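You operate a simulated robot arm through the tools that you are given. There is no shell and no other tool. Be economical: measure what you need, move in short steps, check, and stop when the job is done.

You are at the controls of a simulated robot arm. One attempt, no reset.

## Task
Take the small black pulley and leave it in the red tote on the top of the red bench.

Only the result counts: the job must be done as asked and must still hold three seconds after the hand-in. Knocking over, shifting, dropping, spilling or breaking anything else fails it.

## Robot
A 6-joint arm with a two-finger parallel gripper, fixed in place. Base frame: the origin is at the foot of the arm, x ahead of it, y to its left, z up; the work surface is at about z = 0. Lengths are in cm, angles in degrees, forces in N, time in s.
With the tool pointing down near the work surface it reaches from about 14 to 58 cm from the base axis. Its first joint turns from -66.0 to 66.0 degrees. Payload 2.1 kg.
The TCP is the grasp point between the finger pads, 3 cm short of the fingertips. In the tool frame z runs along the fingers and y along their closing line. Largest opening 9.4 cm; finger width 2.8, thickness 1; the body of the gripper, 5 by 9.6 cm, starts 5.5 cm behind the TCP.
Orientation is that of the tool frame in the base frame, as [roll, pitch, yaw] about the fixed x, y, z axes, in that order (R = Rz(yaw) Ry(pitch) Rx(roll)). With the fingers straight down and closing along the base's y, the tool's x points along the base's -x, its y along +y and its z along -z.

## Interface
- The arm moves only by the tool arm_command. Its argument "deltas" is a list of rows, each a list of 4 numbers: the shift along the base's x, y, z in units of 150 mm (1.0 is 150 mm), then the turn about the base's z in units of 180 degrees (1.0 is 180 degrees). In form: [[dx, dy, dz, twist], ...]. A call has 1 to 12 rows; each row is the pose to reach, as a shift and turn from the pose commanded when the call began. "claw" is the closure, from 0 (fully open) to 1 (shut), set as the call begins (left out, the last holds). A call with a number of a shift or a turn outside -1 to 1 is refused whole. Each row takes 0.2 s and may step no farther than 5 cm and 8.6 degrees from the row before; otherwise, or with a gripper value out of range, the whole call is refused. Where a pose cannot be reached the arm comes as near as it can. A force on the tool above 40 N (or 10 N above the force at the start of the call, whichever is more), or a blocked arm, ends the call early, and 0.2 s more pass. Each finger travels about 7.2 cm/s and halts on what it meets, pressing with about 30 N; the grip force reading is that of the motor and also rises with nothing between the fingers. The clock runs only during rows and for 0.2 s after the last one: add rows that repeat a pose to give the fingers time. It gives the time, the measured TCP pose, the force on the tool (base axes), the opening and the grip force at its end, in the units of the frame above (readings bear some noise), and new pictures: "show" is both (left out), scene, wrist or none.
- Cameras (640 x 400 px; columns grow to the right, rows downward): "scene" is fixed at [4.8, -36.59, 49.19]; the picture's right is [0.84, -0.55, 0.00], its down [-0.28, -0.42, -0.87] and it looks along [0.47, 0.72, -0.50] (base axes); focal length 326 px, centre (320, 200). "wrist" rides on the gripper at [-3.7, 0, -5.8] in the tool frame; the picture's right is [0.00, -1.00, 0.00], its down [0.97, 0.00, -0.24] and it looks along [0.24, 0.00, 0.97] (tool axes); focal length 218 px, centre (320, 200). There is no depth. A picture from a camera that has moved, and an enlarged one, comes with that camera's place and axes in the base frame and with its lens.
- zoom(camera, box): a new picture of the part [left, top, right, bottom] of that camera's present view, enlarged. It takes no simulated time.
- job_done(): hands the job in; it is judged then, once.

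Go step by step. Nothing tells you positions but the pictures and the camera data: compare them with the known pose of the tool, close in by small moves and look again before you grip or let go. The budget is 90 turns and 150 pictures, counting those below and the enlarged ones. Unless the task says otherwise, let go and move clear before handing in, and close with one line.

The tools are called after "Emit:" as name(argument=value, ...) on one line, values as JSON. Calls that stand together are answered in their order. arm_command: Moves the arm, as the interface text tells. Its arguments: {"type":"object","properties":{"deltas":{"type":"array","items":{"type":"array","items":{"type":"number"}}},"claw":{"type":"number"},"show":{"type":"string","enum":["both","scene","wrist","none"]}},"required":["deltas"]} The other tools are called the same way: zoom (camera, box) takes an enlarged picture of a part of a camera's view; job_done () hands the job in.

At the start:

```text
time_s: 0.0
tool_pos: [22.39, 13.22, 26.07]
orientation: [179.9, 0.0, 179.8]
wrist_force: [0.2, 0.2, -0.2]
grip_width: 9.41
grasp_force: 0.0
```

scene: 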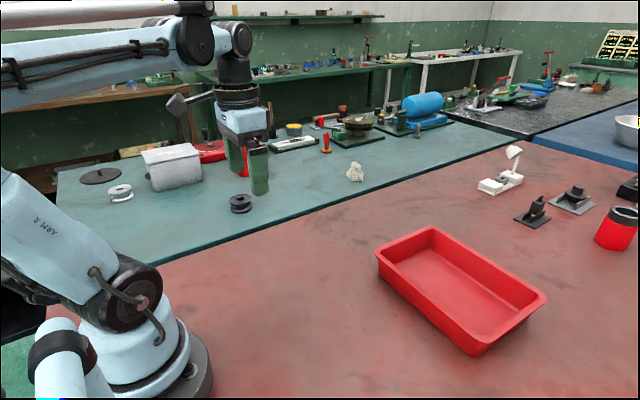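
wrist: 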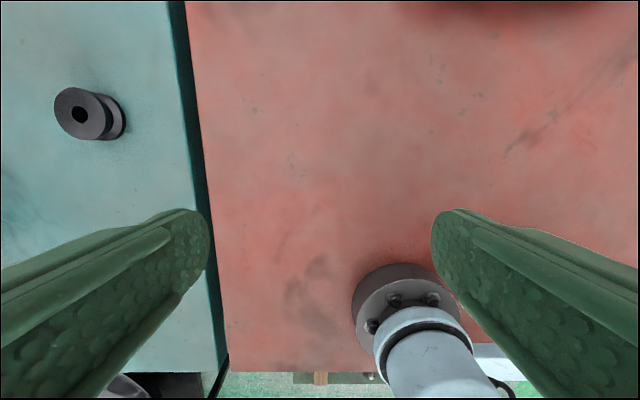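

I see a black spool-shaped pulley on the green bench near (30, 43) and the red tote on the red bench. I'll enlarge both to check them before moving.

Emit:
zoom(camera="scene", box=[60, 120, 380, 320])

Emit:
zoom(camera="scene", box=[200, 170, 280, 220])

Emit:
zoom(camera="scene", box=[360, 200, 600, 370])

```text
2.00 times, centred on (220, 220) of scene
camera zoom: at [4.8, -36.59, 49.19], right [0.84, -0.55, 0.0], down [-0.28, -0.42, -0.87], along [0.47, 0.72, -0.5], focal length 653 px, centre (520, 160)
```

zoom: 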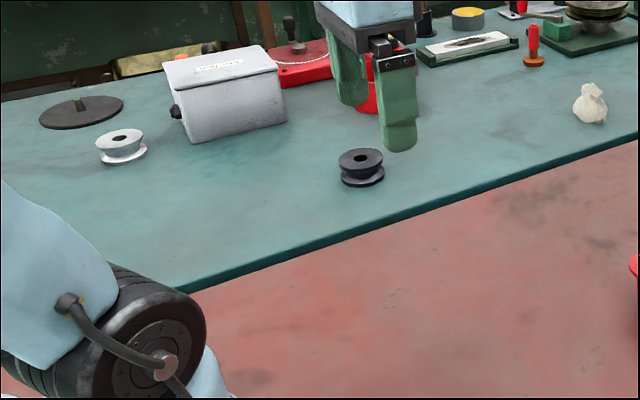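

```text
8.00 times, centred on (240, 195) of scene
camera zoom: at [4.8, -36.59, 49.19], right [0.84, -0.55, 0.0], down [-0.28, -0.42, -0.87], along [0.47, 0.72, -0.5], focal length 2611 px, centre (960, 240)
```

zoom: 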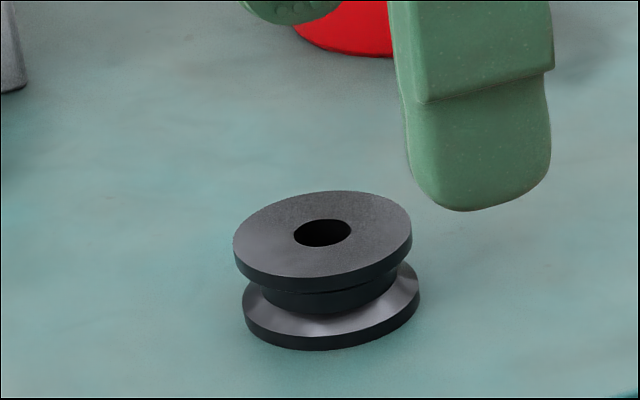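

```text
2.35 times, centred on (480, 285) of scene
camera zoom: at [4.8, -36.59, 49.19], right [0.84, -0.55, 0.0], down [-0.28, -0.42, -0.87], along [0.47, 0.72, -0.5], focal length 768 px, centre (-56, 0)
```

zoom: 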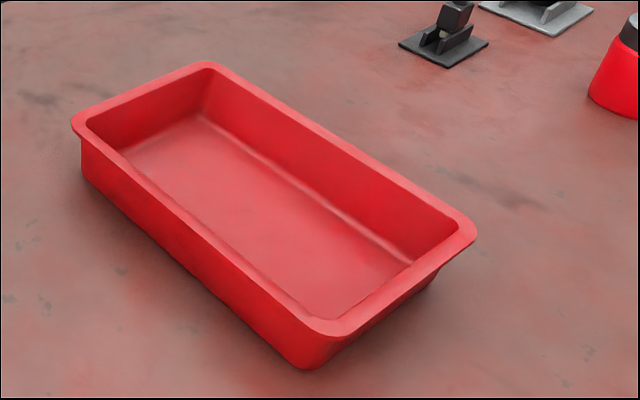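

The pulley is about 6.2 cm across and 4 cm tall at roughly (29.4, 41.8). The tote spans about x 43–60, y −24–1. I'll move toward a point above the pulley.

Emit:
arm_command(deltas=[[0.06, 0.24, -0.03, 0], [0.12, 0.48, -0.08, 0], [0.18, 0.72, -0.13, 0], [0.23, 0.95, -0.2, 0]], claw=0, show="none")

Emit:
arm_command(deltas=[[0.06, 0.24, -0.05, 0], [0.12, 0.48, -0.13, 0], [0.18, 0.72, -0.22, 0], [0.23, 0.94, -0.3, 0], [0.23, 0.94, -0.4, 0], [0.23, 0.94, -0.4, 0]])

```text
time_s: 1.0
tool_pos: [25.77, 27.41, 23.14]
orientation: [-180.0, 0.1, 179.7]
wrist_force: [0.7, 0.1, 0.6]
grip_width: 9.4
grasp_force: 0.0
```

```text
time_s: 2.4
tool_pos: [29.26, 41.47, 17.05]
orientation: [180.0, 0.0, 180.0]
wrist_force: [-0.4, 0.2, 0.5]
grip_width: 9.39
grasp_force: 0.1
camera wrist: at [32.86, 41.4, 22.96], right [0.0, -1.0, 0.0], down [-0.97, 0.0, 0.24], along [-0.24, 0.0, -0.97], focal length 218 px, centre (320, 200)
```

scene: 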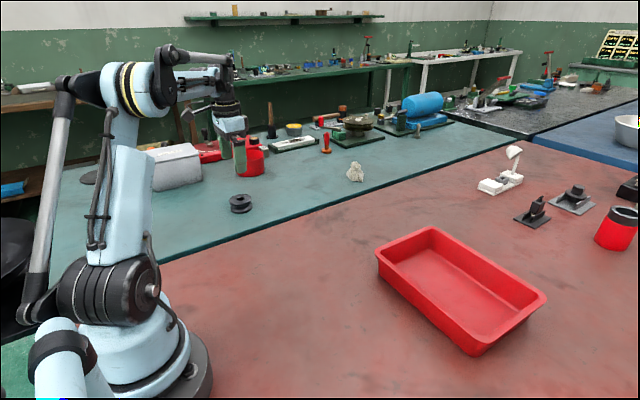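
wrist: 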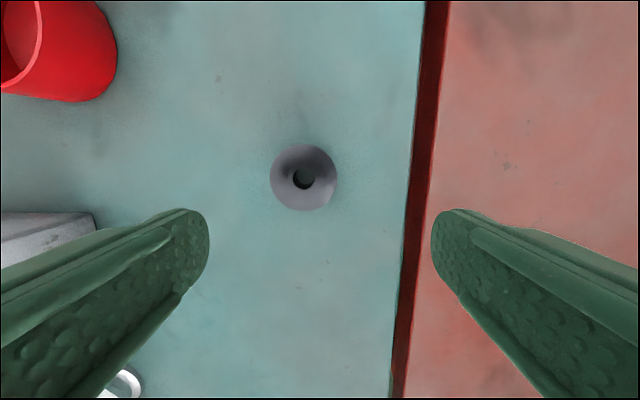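

The pulley sits slightly ahead and left of the tool, at about (30.0, 42.8) with its top near z 3. I'll correct for that and descend partway.

Emit:
arm_command(deltas=[[0.05, 0.085, -0.1, 0], [0.05, 0.085, -0.3, 0], [0.05, 0.085, -0.5, 0], [0.05, 0.085, -0.6, 0], [0.05, 0.085, -0.6, 0]])

```text
time_s: 3.6
tool_pos: [29.96, 42.82, 7.94]
orientation: [-180.0, 0.1, 179.9]
wrist_force: [0.6, -0.7, 0.3]
grip_width: 9.39
grasp_force: 0.1
camera wrist: at [33.64, 42.7, 13.86], right [0.0, -1.0, 0.0], down [-0.97, 0.0, 0.24], along [-0.24, 0.0, -0.97], focal length 218 px, centre (320, 200)
```

scene: 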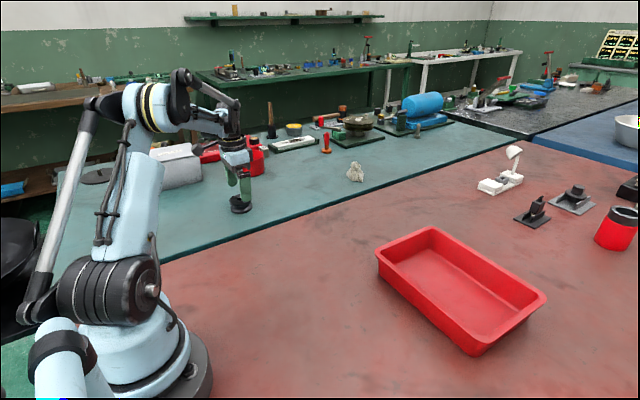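
wrist: 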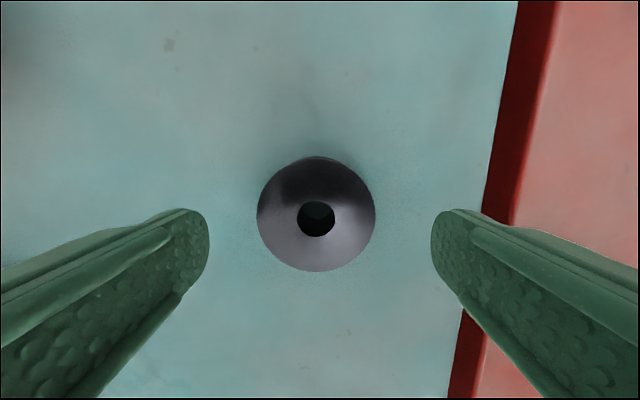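

The pulley is well centred between the fingers. I'll go down so the fingertips are just above the bench and look.

Emit:
arm_command(deltas=[[0, 0, -0.1, 0], [0, 0, -0.2, 0], [0, 0, -0.29, 0], [0, 0, -0.29, 0]], show="wrist")

Emit:
zoom(camera="scene", box=[200, 160, 280, 220])

```text
time_s: 4.6
tool_pos: [30.03, 42.84, 3.75]
orientation: [179.9, 0.1, 179.9]
wrist_force: [-0.4, -0.4, 0.1]
grip_width: 9.43
grasp_force: 0.0
camera wrist: at [33.71, 42.75, 9.63], right [0.0, -1.0, 0.0], down [-0.97, 0.0, 0.24], along [-0.24, 0.0, -0.97], focal length 218 px, centre (320, 200)
```

wrist: 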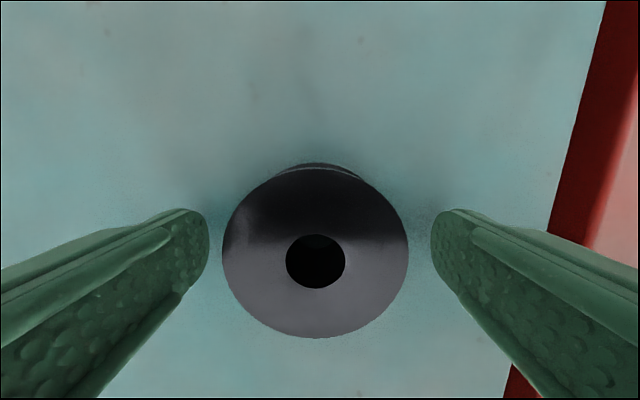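

```text
6.67 times, centred on (240, 190) of scene
camera zoom: at [4.8, -36.59, 49.19], right [0.84, -0.55, 0.0], down [-0.28, -0.42, -0.87], along [0.47, 0.72, -0.5], focal length 2176 px, centre (853, 267)
```

zoom: 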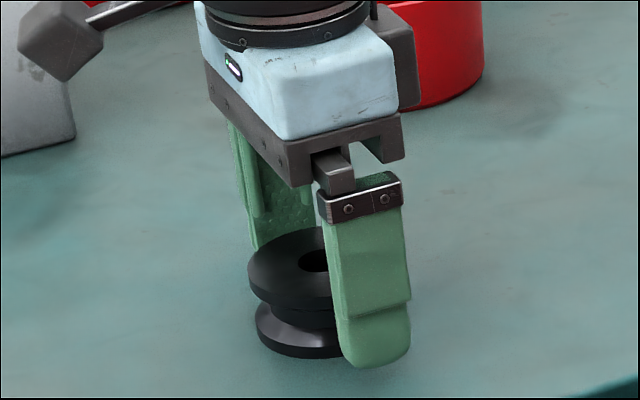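

Everything is centred. I'll lower 0.4 cm so the pads catch both flanges, then close.

Emit:
arm_command(deltas=[[0, 0, -0.027, 0], [0, 0, -0.027, 0]], show="none")

Emit:
arm_command(deltas=[[0, 0, 0, 0], [0, 0, 0, 0], [0, 0, 0, 0], [0, 0, 0, 0], [0, 0, 0, 0]], claw=1, show="wrist")

```text
time_s: 5.2
tool_pos: [30.14, 42.76, 3.32]
orientation: [-180.0, 0.1, 179.9]
wrist_force: [0.4, 0.3, -0.4]
grip_width: 9.4
grasp_force: 0.1
```

```text
time_s: 6.5
tool_pos: [30.14, 42.92, 3.43]
orientation: [179.9, 0.2, 179.9]
wrist_force: [0.0, -0.1, 5.0]
grip_width: 6.76
grasp_force: 29.9
stopped in row 5: the force on the tool passed its limit (the readings are from after the stop); the commanded pose is now the measured one
camera wrist: at [33.73, 42.77, 9.34], right [0.0, -1.0, 0.0], down [-0.97, 0.0, 0.24], along [-0.24, 0.0, -0.97], focal length 218 px, centre (320, 200)
```

wrist: 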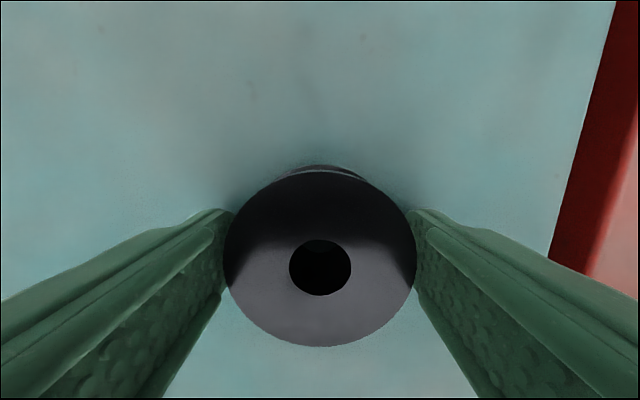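

The fingers hold the pulley at 6.8 cm. I'll lift gently and check.

Emit:
arm_command(deltas=[[0, 0, 0.03, 0], [0, 0, 0.08, 0], [0, 0, 0.15, 0], [0, 0, 0.25, 0], [0, 0, 0.25, 0]])

Emit:
zoom(camera="scene", box=[200, 160, 280, 220])

```text
time_s: 7.8
tool_pos: [30.16, 42.8, 7.17]
orientation: [180.0, 0.2, 179.9]
wrist_force: [-0.1, 0.4, -4.0]
grip_width: 6.17
grasp_force: 30.0
camera wrist: at [33.69, 42.73, 13.09], right [0.0, -1.0, 0.0], down [-0.97, 0.0, 0.24], along [-0.24, 0.0, -0.97], focal length 218 px, centre (320, 200)
```

scene: 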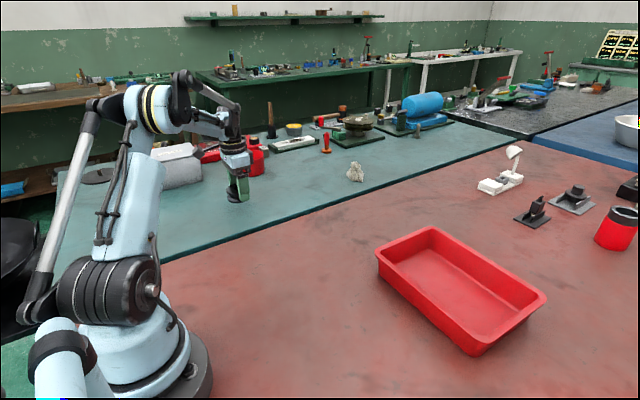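
wrist: 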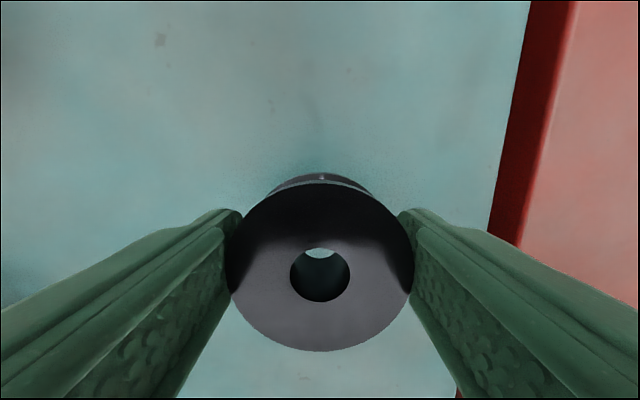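

```text
6.67 times, centred on (240, 190) of scene
camera zoom: at [4.8, -36.59, 49.19], right [0.84, -0.55, 0.0], down [-0.28, -0.42, -0.87], along [0.47, 0.72, -0.5], focal length 2176 px, centre (853, 267)
```

zoom: 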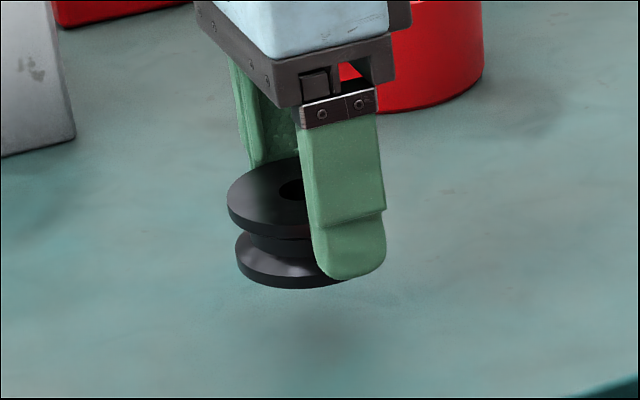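

The pulley is held off the bench. I'll raise it and carry it over toward the tote in moderate steps.

Emit:
arm_command(deltas=[[0, 0, 0.15, 0], [0, 0, 0.35, 0], [0, -0.1, 0.5, 0], [0.05, -0.28, 0.55, 0], [0.1, -0.46, 0.55, 0], [0.16, -0.64, 0.55, 0], [0.22, -0.82, 0.55, 0], [0.28, -1.0, 0.55, 0]], show="none")

Emit:
arm_command(deltas=[[0.06, -0.18, 0, 0], [0.12, -0.36, 0, 0], [0.2, -0.54, 0, 0], [0.28, -0.72, 0, 0], [0.36, -0.9, 0, 0], [0.4, -1.0, 0, 0], [0.4, -1.0, 0, 0]])

```text
time_s: 9.6
tool_pos: [34.44, 27.89, 15.64]
orientation: [180.0, 0.2, 179.9]
wrist_force: [-0.7, 0.5, -4.6]
grip_width: 6.17
grasp_force: 30.3
```

```text
time_s: 11.2
tool_pos: [40.33, 12.66, 15.44]
orientation: [-180.0, 0.3, 179.8]
wrist_force: [0.0, -0.9, -3.8]
grip_width: 6.18
grasp_force: 30.0
camera wrist: at [43.98, 12.61, 21.42], right [0.0, -1.0, 0.0], down [-0.97, 0.0, 0.24], along [-0.24, 0.0, -0.97], focal length 218 px, centre (320, 200)
```

scene: 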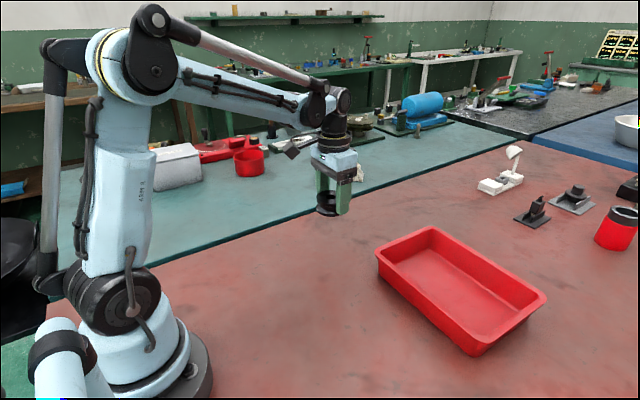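
wrist: 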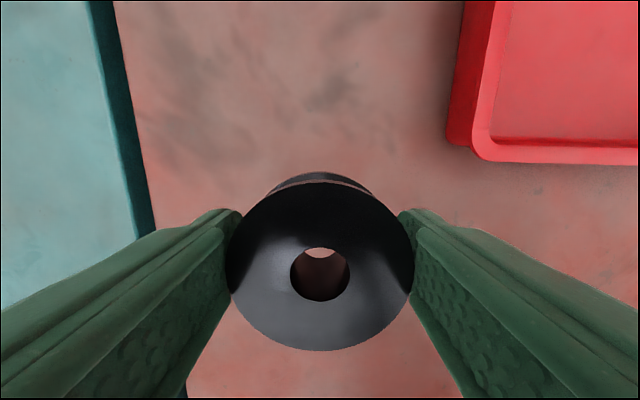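

The pulley is still firmly held, and the tote edge matches my estimate (near corner about (43, 1)). I'll continue to above the tote centre.

Emit:
arm_command(deltas=[[0.08, -0.18, 0, 0], [0.17, -0.36, 0, 0], [0.26, -0.54, 0, 0], [0.35, -0.72, 0, 0], [0.43, -0.9, 0, 0], [0.47, -1.0, 0, 0]], show="none")

Emit:
arm_command(deltas=[[0.08, -0.2, 0, 0], [0.16, -0.4, 0, 0], [0.23, -0.57, 0, 0], [0.23, -0.57, 0, 0]])

```text
time_s: 12.6
tool_pos: [47.35, -2.3, 15.31]
orientation: [179.9, 0.2, 179.9]
wrist_force: [-0.3, 0.3, -4.9]
grip_width: 6.17
grasp_force: 30.1
```

```text
time_s: 13.6
tool_pos: [50.87, -10.74, 15.48]
orientation: [179.9, 0.3, 180.0]
wrist_force: [-0.2, -0.1, -4.0]
grip_width: 6.2
grasp_force: 30.0
camera wrist: at [54.39, -10.84, 21.23], right [0.0, -1.0, 0.0], down [-0.97, 0.0, 0.24], along [-0.24, 0.0, -0.97], focal length 218 px, centre (320, 200)
```

scene: 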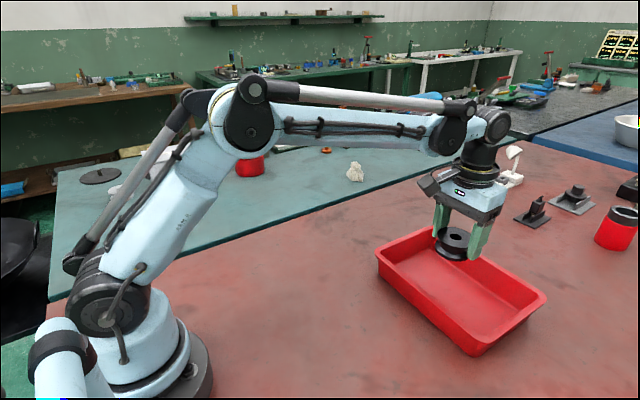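
wrist: 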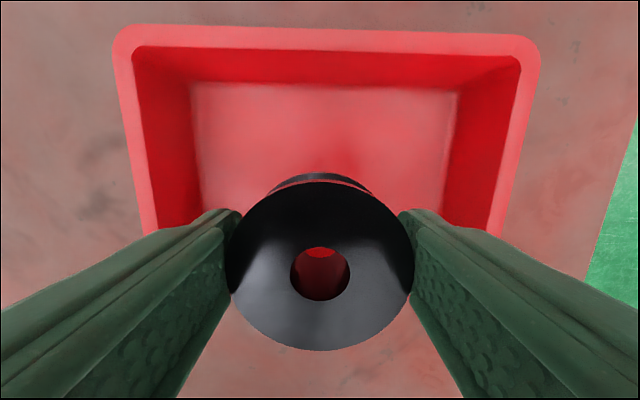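

The tool is over the middle of the tote. I'll descend inside to just above the floor and check.

Emit:
arm_command(deltas=[[0.02, -0.01, -0.15, 0], [0.03, -0.01, -0.35, 0], [0.03, -0.01, -0.52, 0], [0.03, -0.01, -0.64, 0], [0.03, -0.01, -0.64, 0]])

Emit:
zoom(camera="scene", box=[370, 200, 560, 360])

```text
time_s: 14.8
tool_pos: [51.24, -10.91, 5.77]
orientation: [-179.9, 0.2, 179.9]
wrist_force: [0.2, 0.8, -4.2]
grip_width: 6.18
grasp_force: 30.0
camera wrist: at [54.9, -10.92, 11.66], right [0.0, -1.0, 0.0], down [-0.97, 0.0, 0.24], along [-0.24, 0.0, -0.97], focal length 218 px, centre (320, 200)
```

scene: 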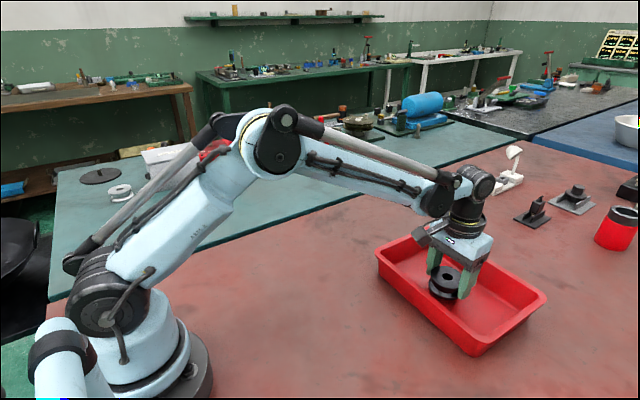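
wrist: 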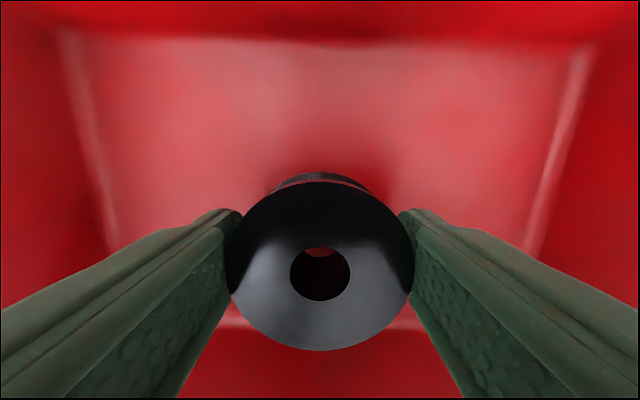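

```text
2.50 times, centred on (465, 280) of scene
camera zoom: at [4.8, -36.59, 49.19], right [0.84, -0.55, 0.0], down [-0.28, -0.42, -0.87], along [0.47, 0.72, -0.5], focal length 816 px, centre (-42, 0)
```

zoom: 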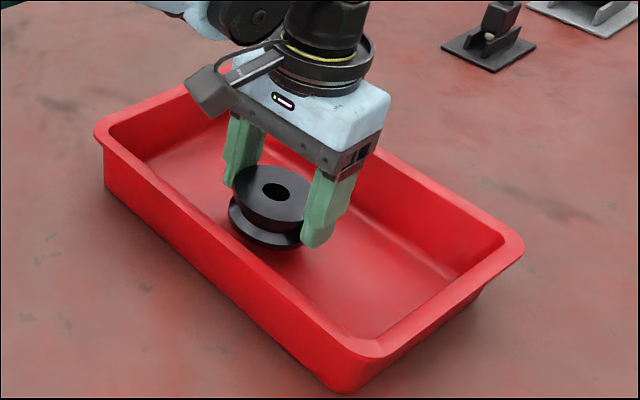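

There is clearance on all sides inside the tote. I'll lower slowly toward the floor, stopping on any contact.

Emit:
arm_command(deltas=[[0, 0, -0.03, 0], [0, 0, -0.055, 0], [0, 0, -0.075, 0], [0, 0, -0.09, 0], [0, 0, -0.1, 0], [0, 0, -0.1, 0]], show="none")

Emit:
zoom(camera="scene", box=[410, 240, 500, 300])

```text
time_s: 16.1
tool_pos: [51.16, -10.9, 4.22]
orientation: [-180.0, 0.1, 179.8]
wrist_force: [0.2, 0.6, -3.6]
grip_width: 6.17
grasp_force: 29.6
```

```text
6.67 times, centred on (455, 270) of scene
camera zoom: at [4.8, -36.59, 49.19], right [0.84, -0.55, 0.0], down [-0.28, -0.42, -0.87], along [0.47, 0.72, -0.5], focal length 2176 px, centre (-580, -267)
```

zoom: 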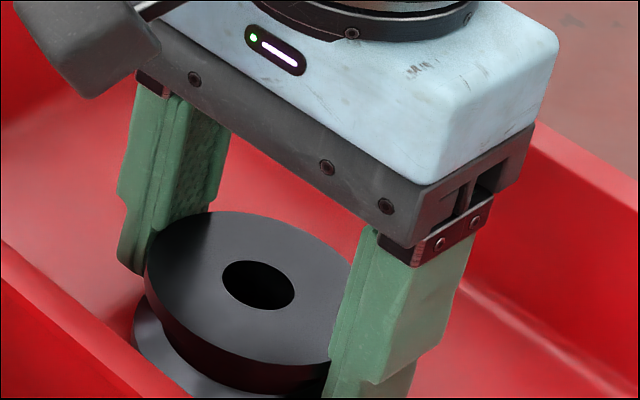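

No contact yet; the force reading still shows the pulley's weight. I'll lower a little more in fine steps.

Emit:
arm_command(deltas=[[0, 0, -0.01, 0], [0, 0, -0.02, 0], [0, 0, -0.025, 0], [0, 0, -0.025, 0]], show="none")

```text
time_s: 17.1
tool_pos: [51.25, -10.81, 3.98]
orientation: [180.0, 0.2, 179.9]
wrist_force: [2.1, -0.9, 8.4]
grip_width: 6.17
grasp_force: 30.3
```

Contact: the force is now upward, so the pulley rests on the tote floor. I'll open the fingers.

Emit:
arm_command(deltas=[[0, 0, 0, 0], [0, 0, 0, 0], [0, 0, 0, 0], [0, 0, 0, 0]], claw=0, show="wrist")

```text
time_s: 18.1
tool_pos: [51.26, -10.82, 3.93]
orientation: [179.9, 0.2, 179.9]
wrist_force: [-0.4, 0.1, 0.5]
grip_width: 9.39
grasp_force: 0.0
camera wrist: at [54.88, -10.93, 9.82], right [0.0, -1.0, 0.0], down [-0.97, 0.0, 0.24], along [-0.24, 0.0, -0.97], focal length 218 px, centre (320, 200)
```

wrist: 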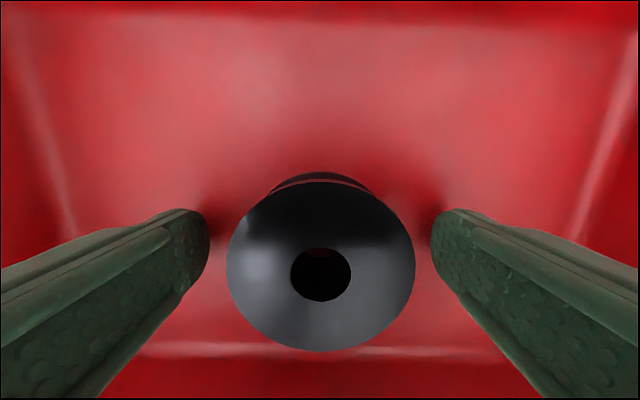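

The pulley is free and upright on the tote floor. I'll rise straight up clear of it and check.

Emit:
arm_command(deltas=[[0, 0, 0.1, 0], [0, 0, 0.3, 0], [0, 0, 0.55, 0], [0, 0, 0.8, 0], [0, 0, 0.95, 0], [0, 0, 0.95, 0]])

```text
time_s: 19.6
tool_pos: [51.1, -10.86, 18.3]
orientation: [180.0, 0.1, 179.9]
wrist_force: [0.2, 0.1, -0.3]
grip_width: 9.4
grasp_force: 0.0
camera wrist: at [54.79, -10.99, 24.11], right [0.0, -1.0, 0.0], down [-0.97, 0.0, 0.24], along [-0.24, 0.0, -0.97], focal length 218 px, centre (320, 200)
```

scene: 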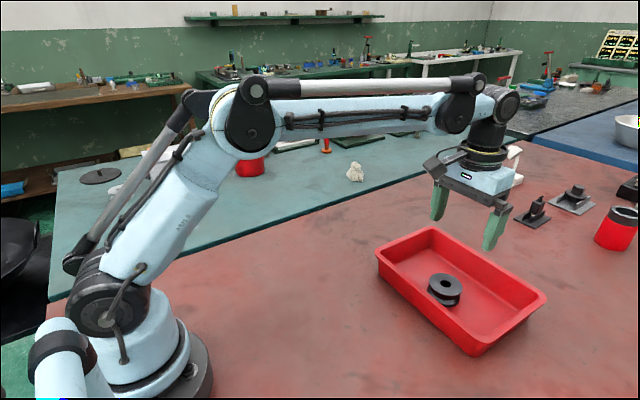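
wrist: 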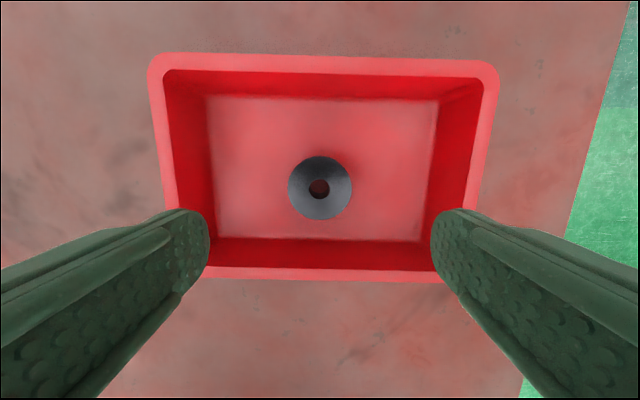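

The pulley stands flat in the red tote, the tote has not shifted, and the gripper is clear. I'm handing in.

Emit:
job_done()

```text
The job is handed in.
```

The small black pulley is resting upright in the red tote on the red bench, the gripper is open and clear above it, and the job is handed in.
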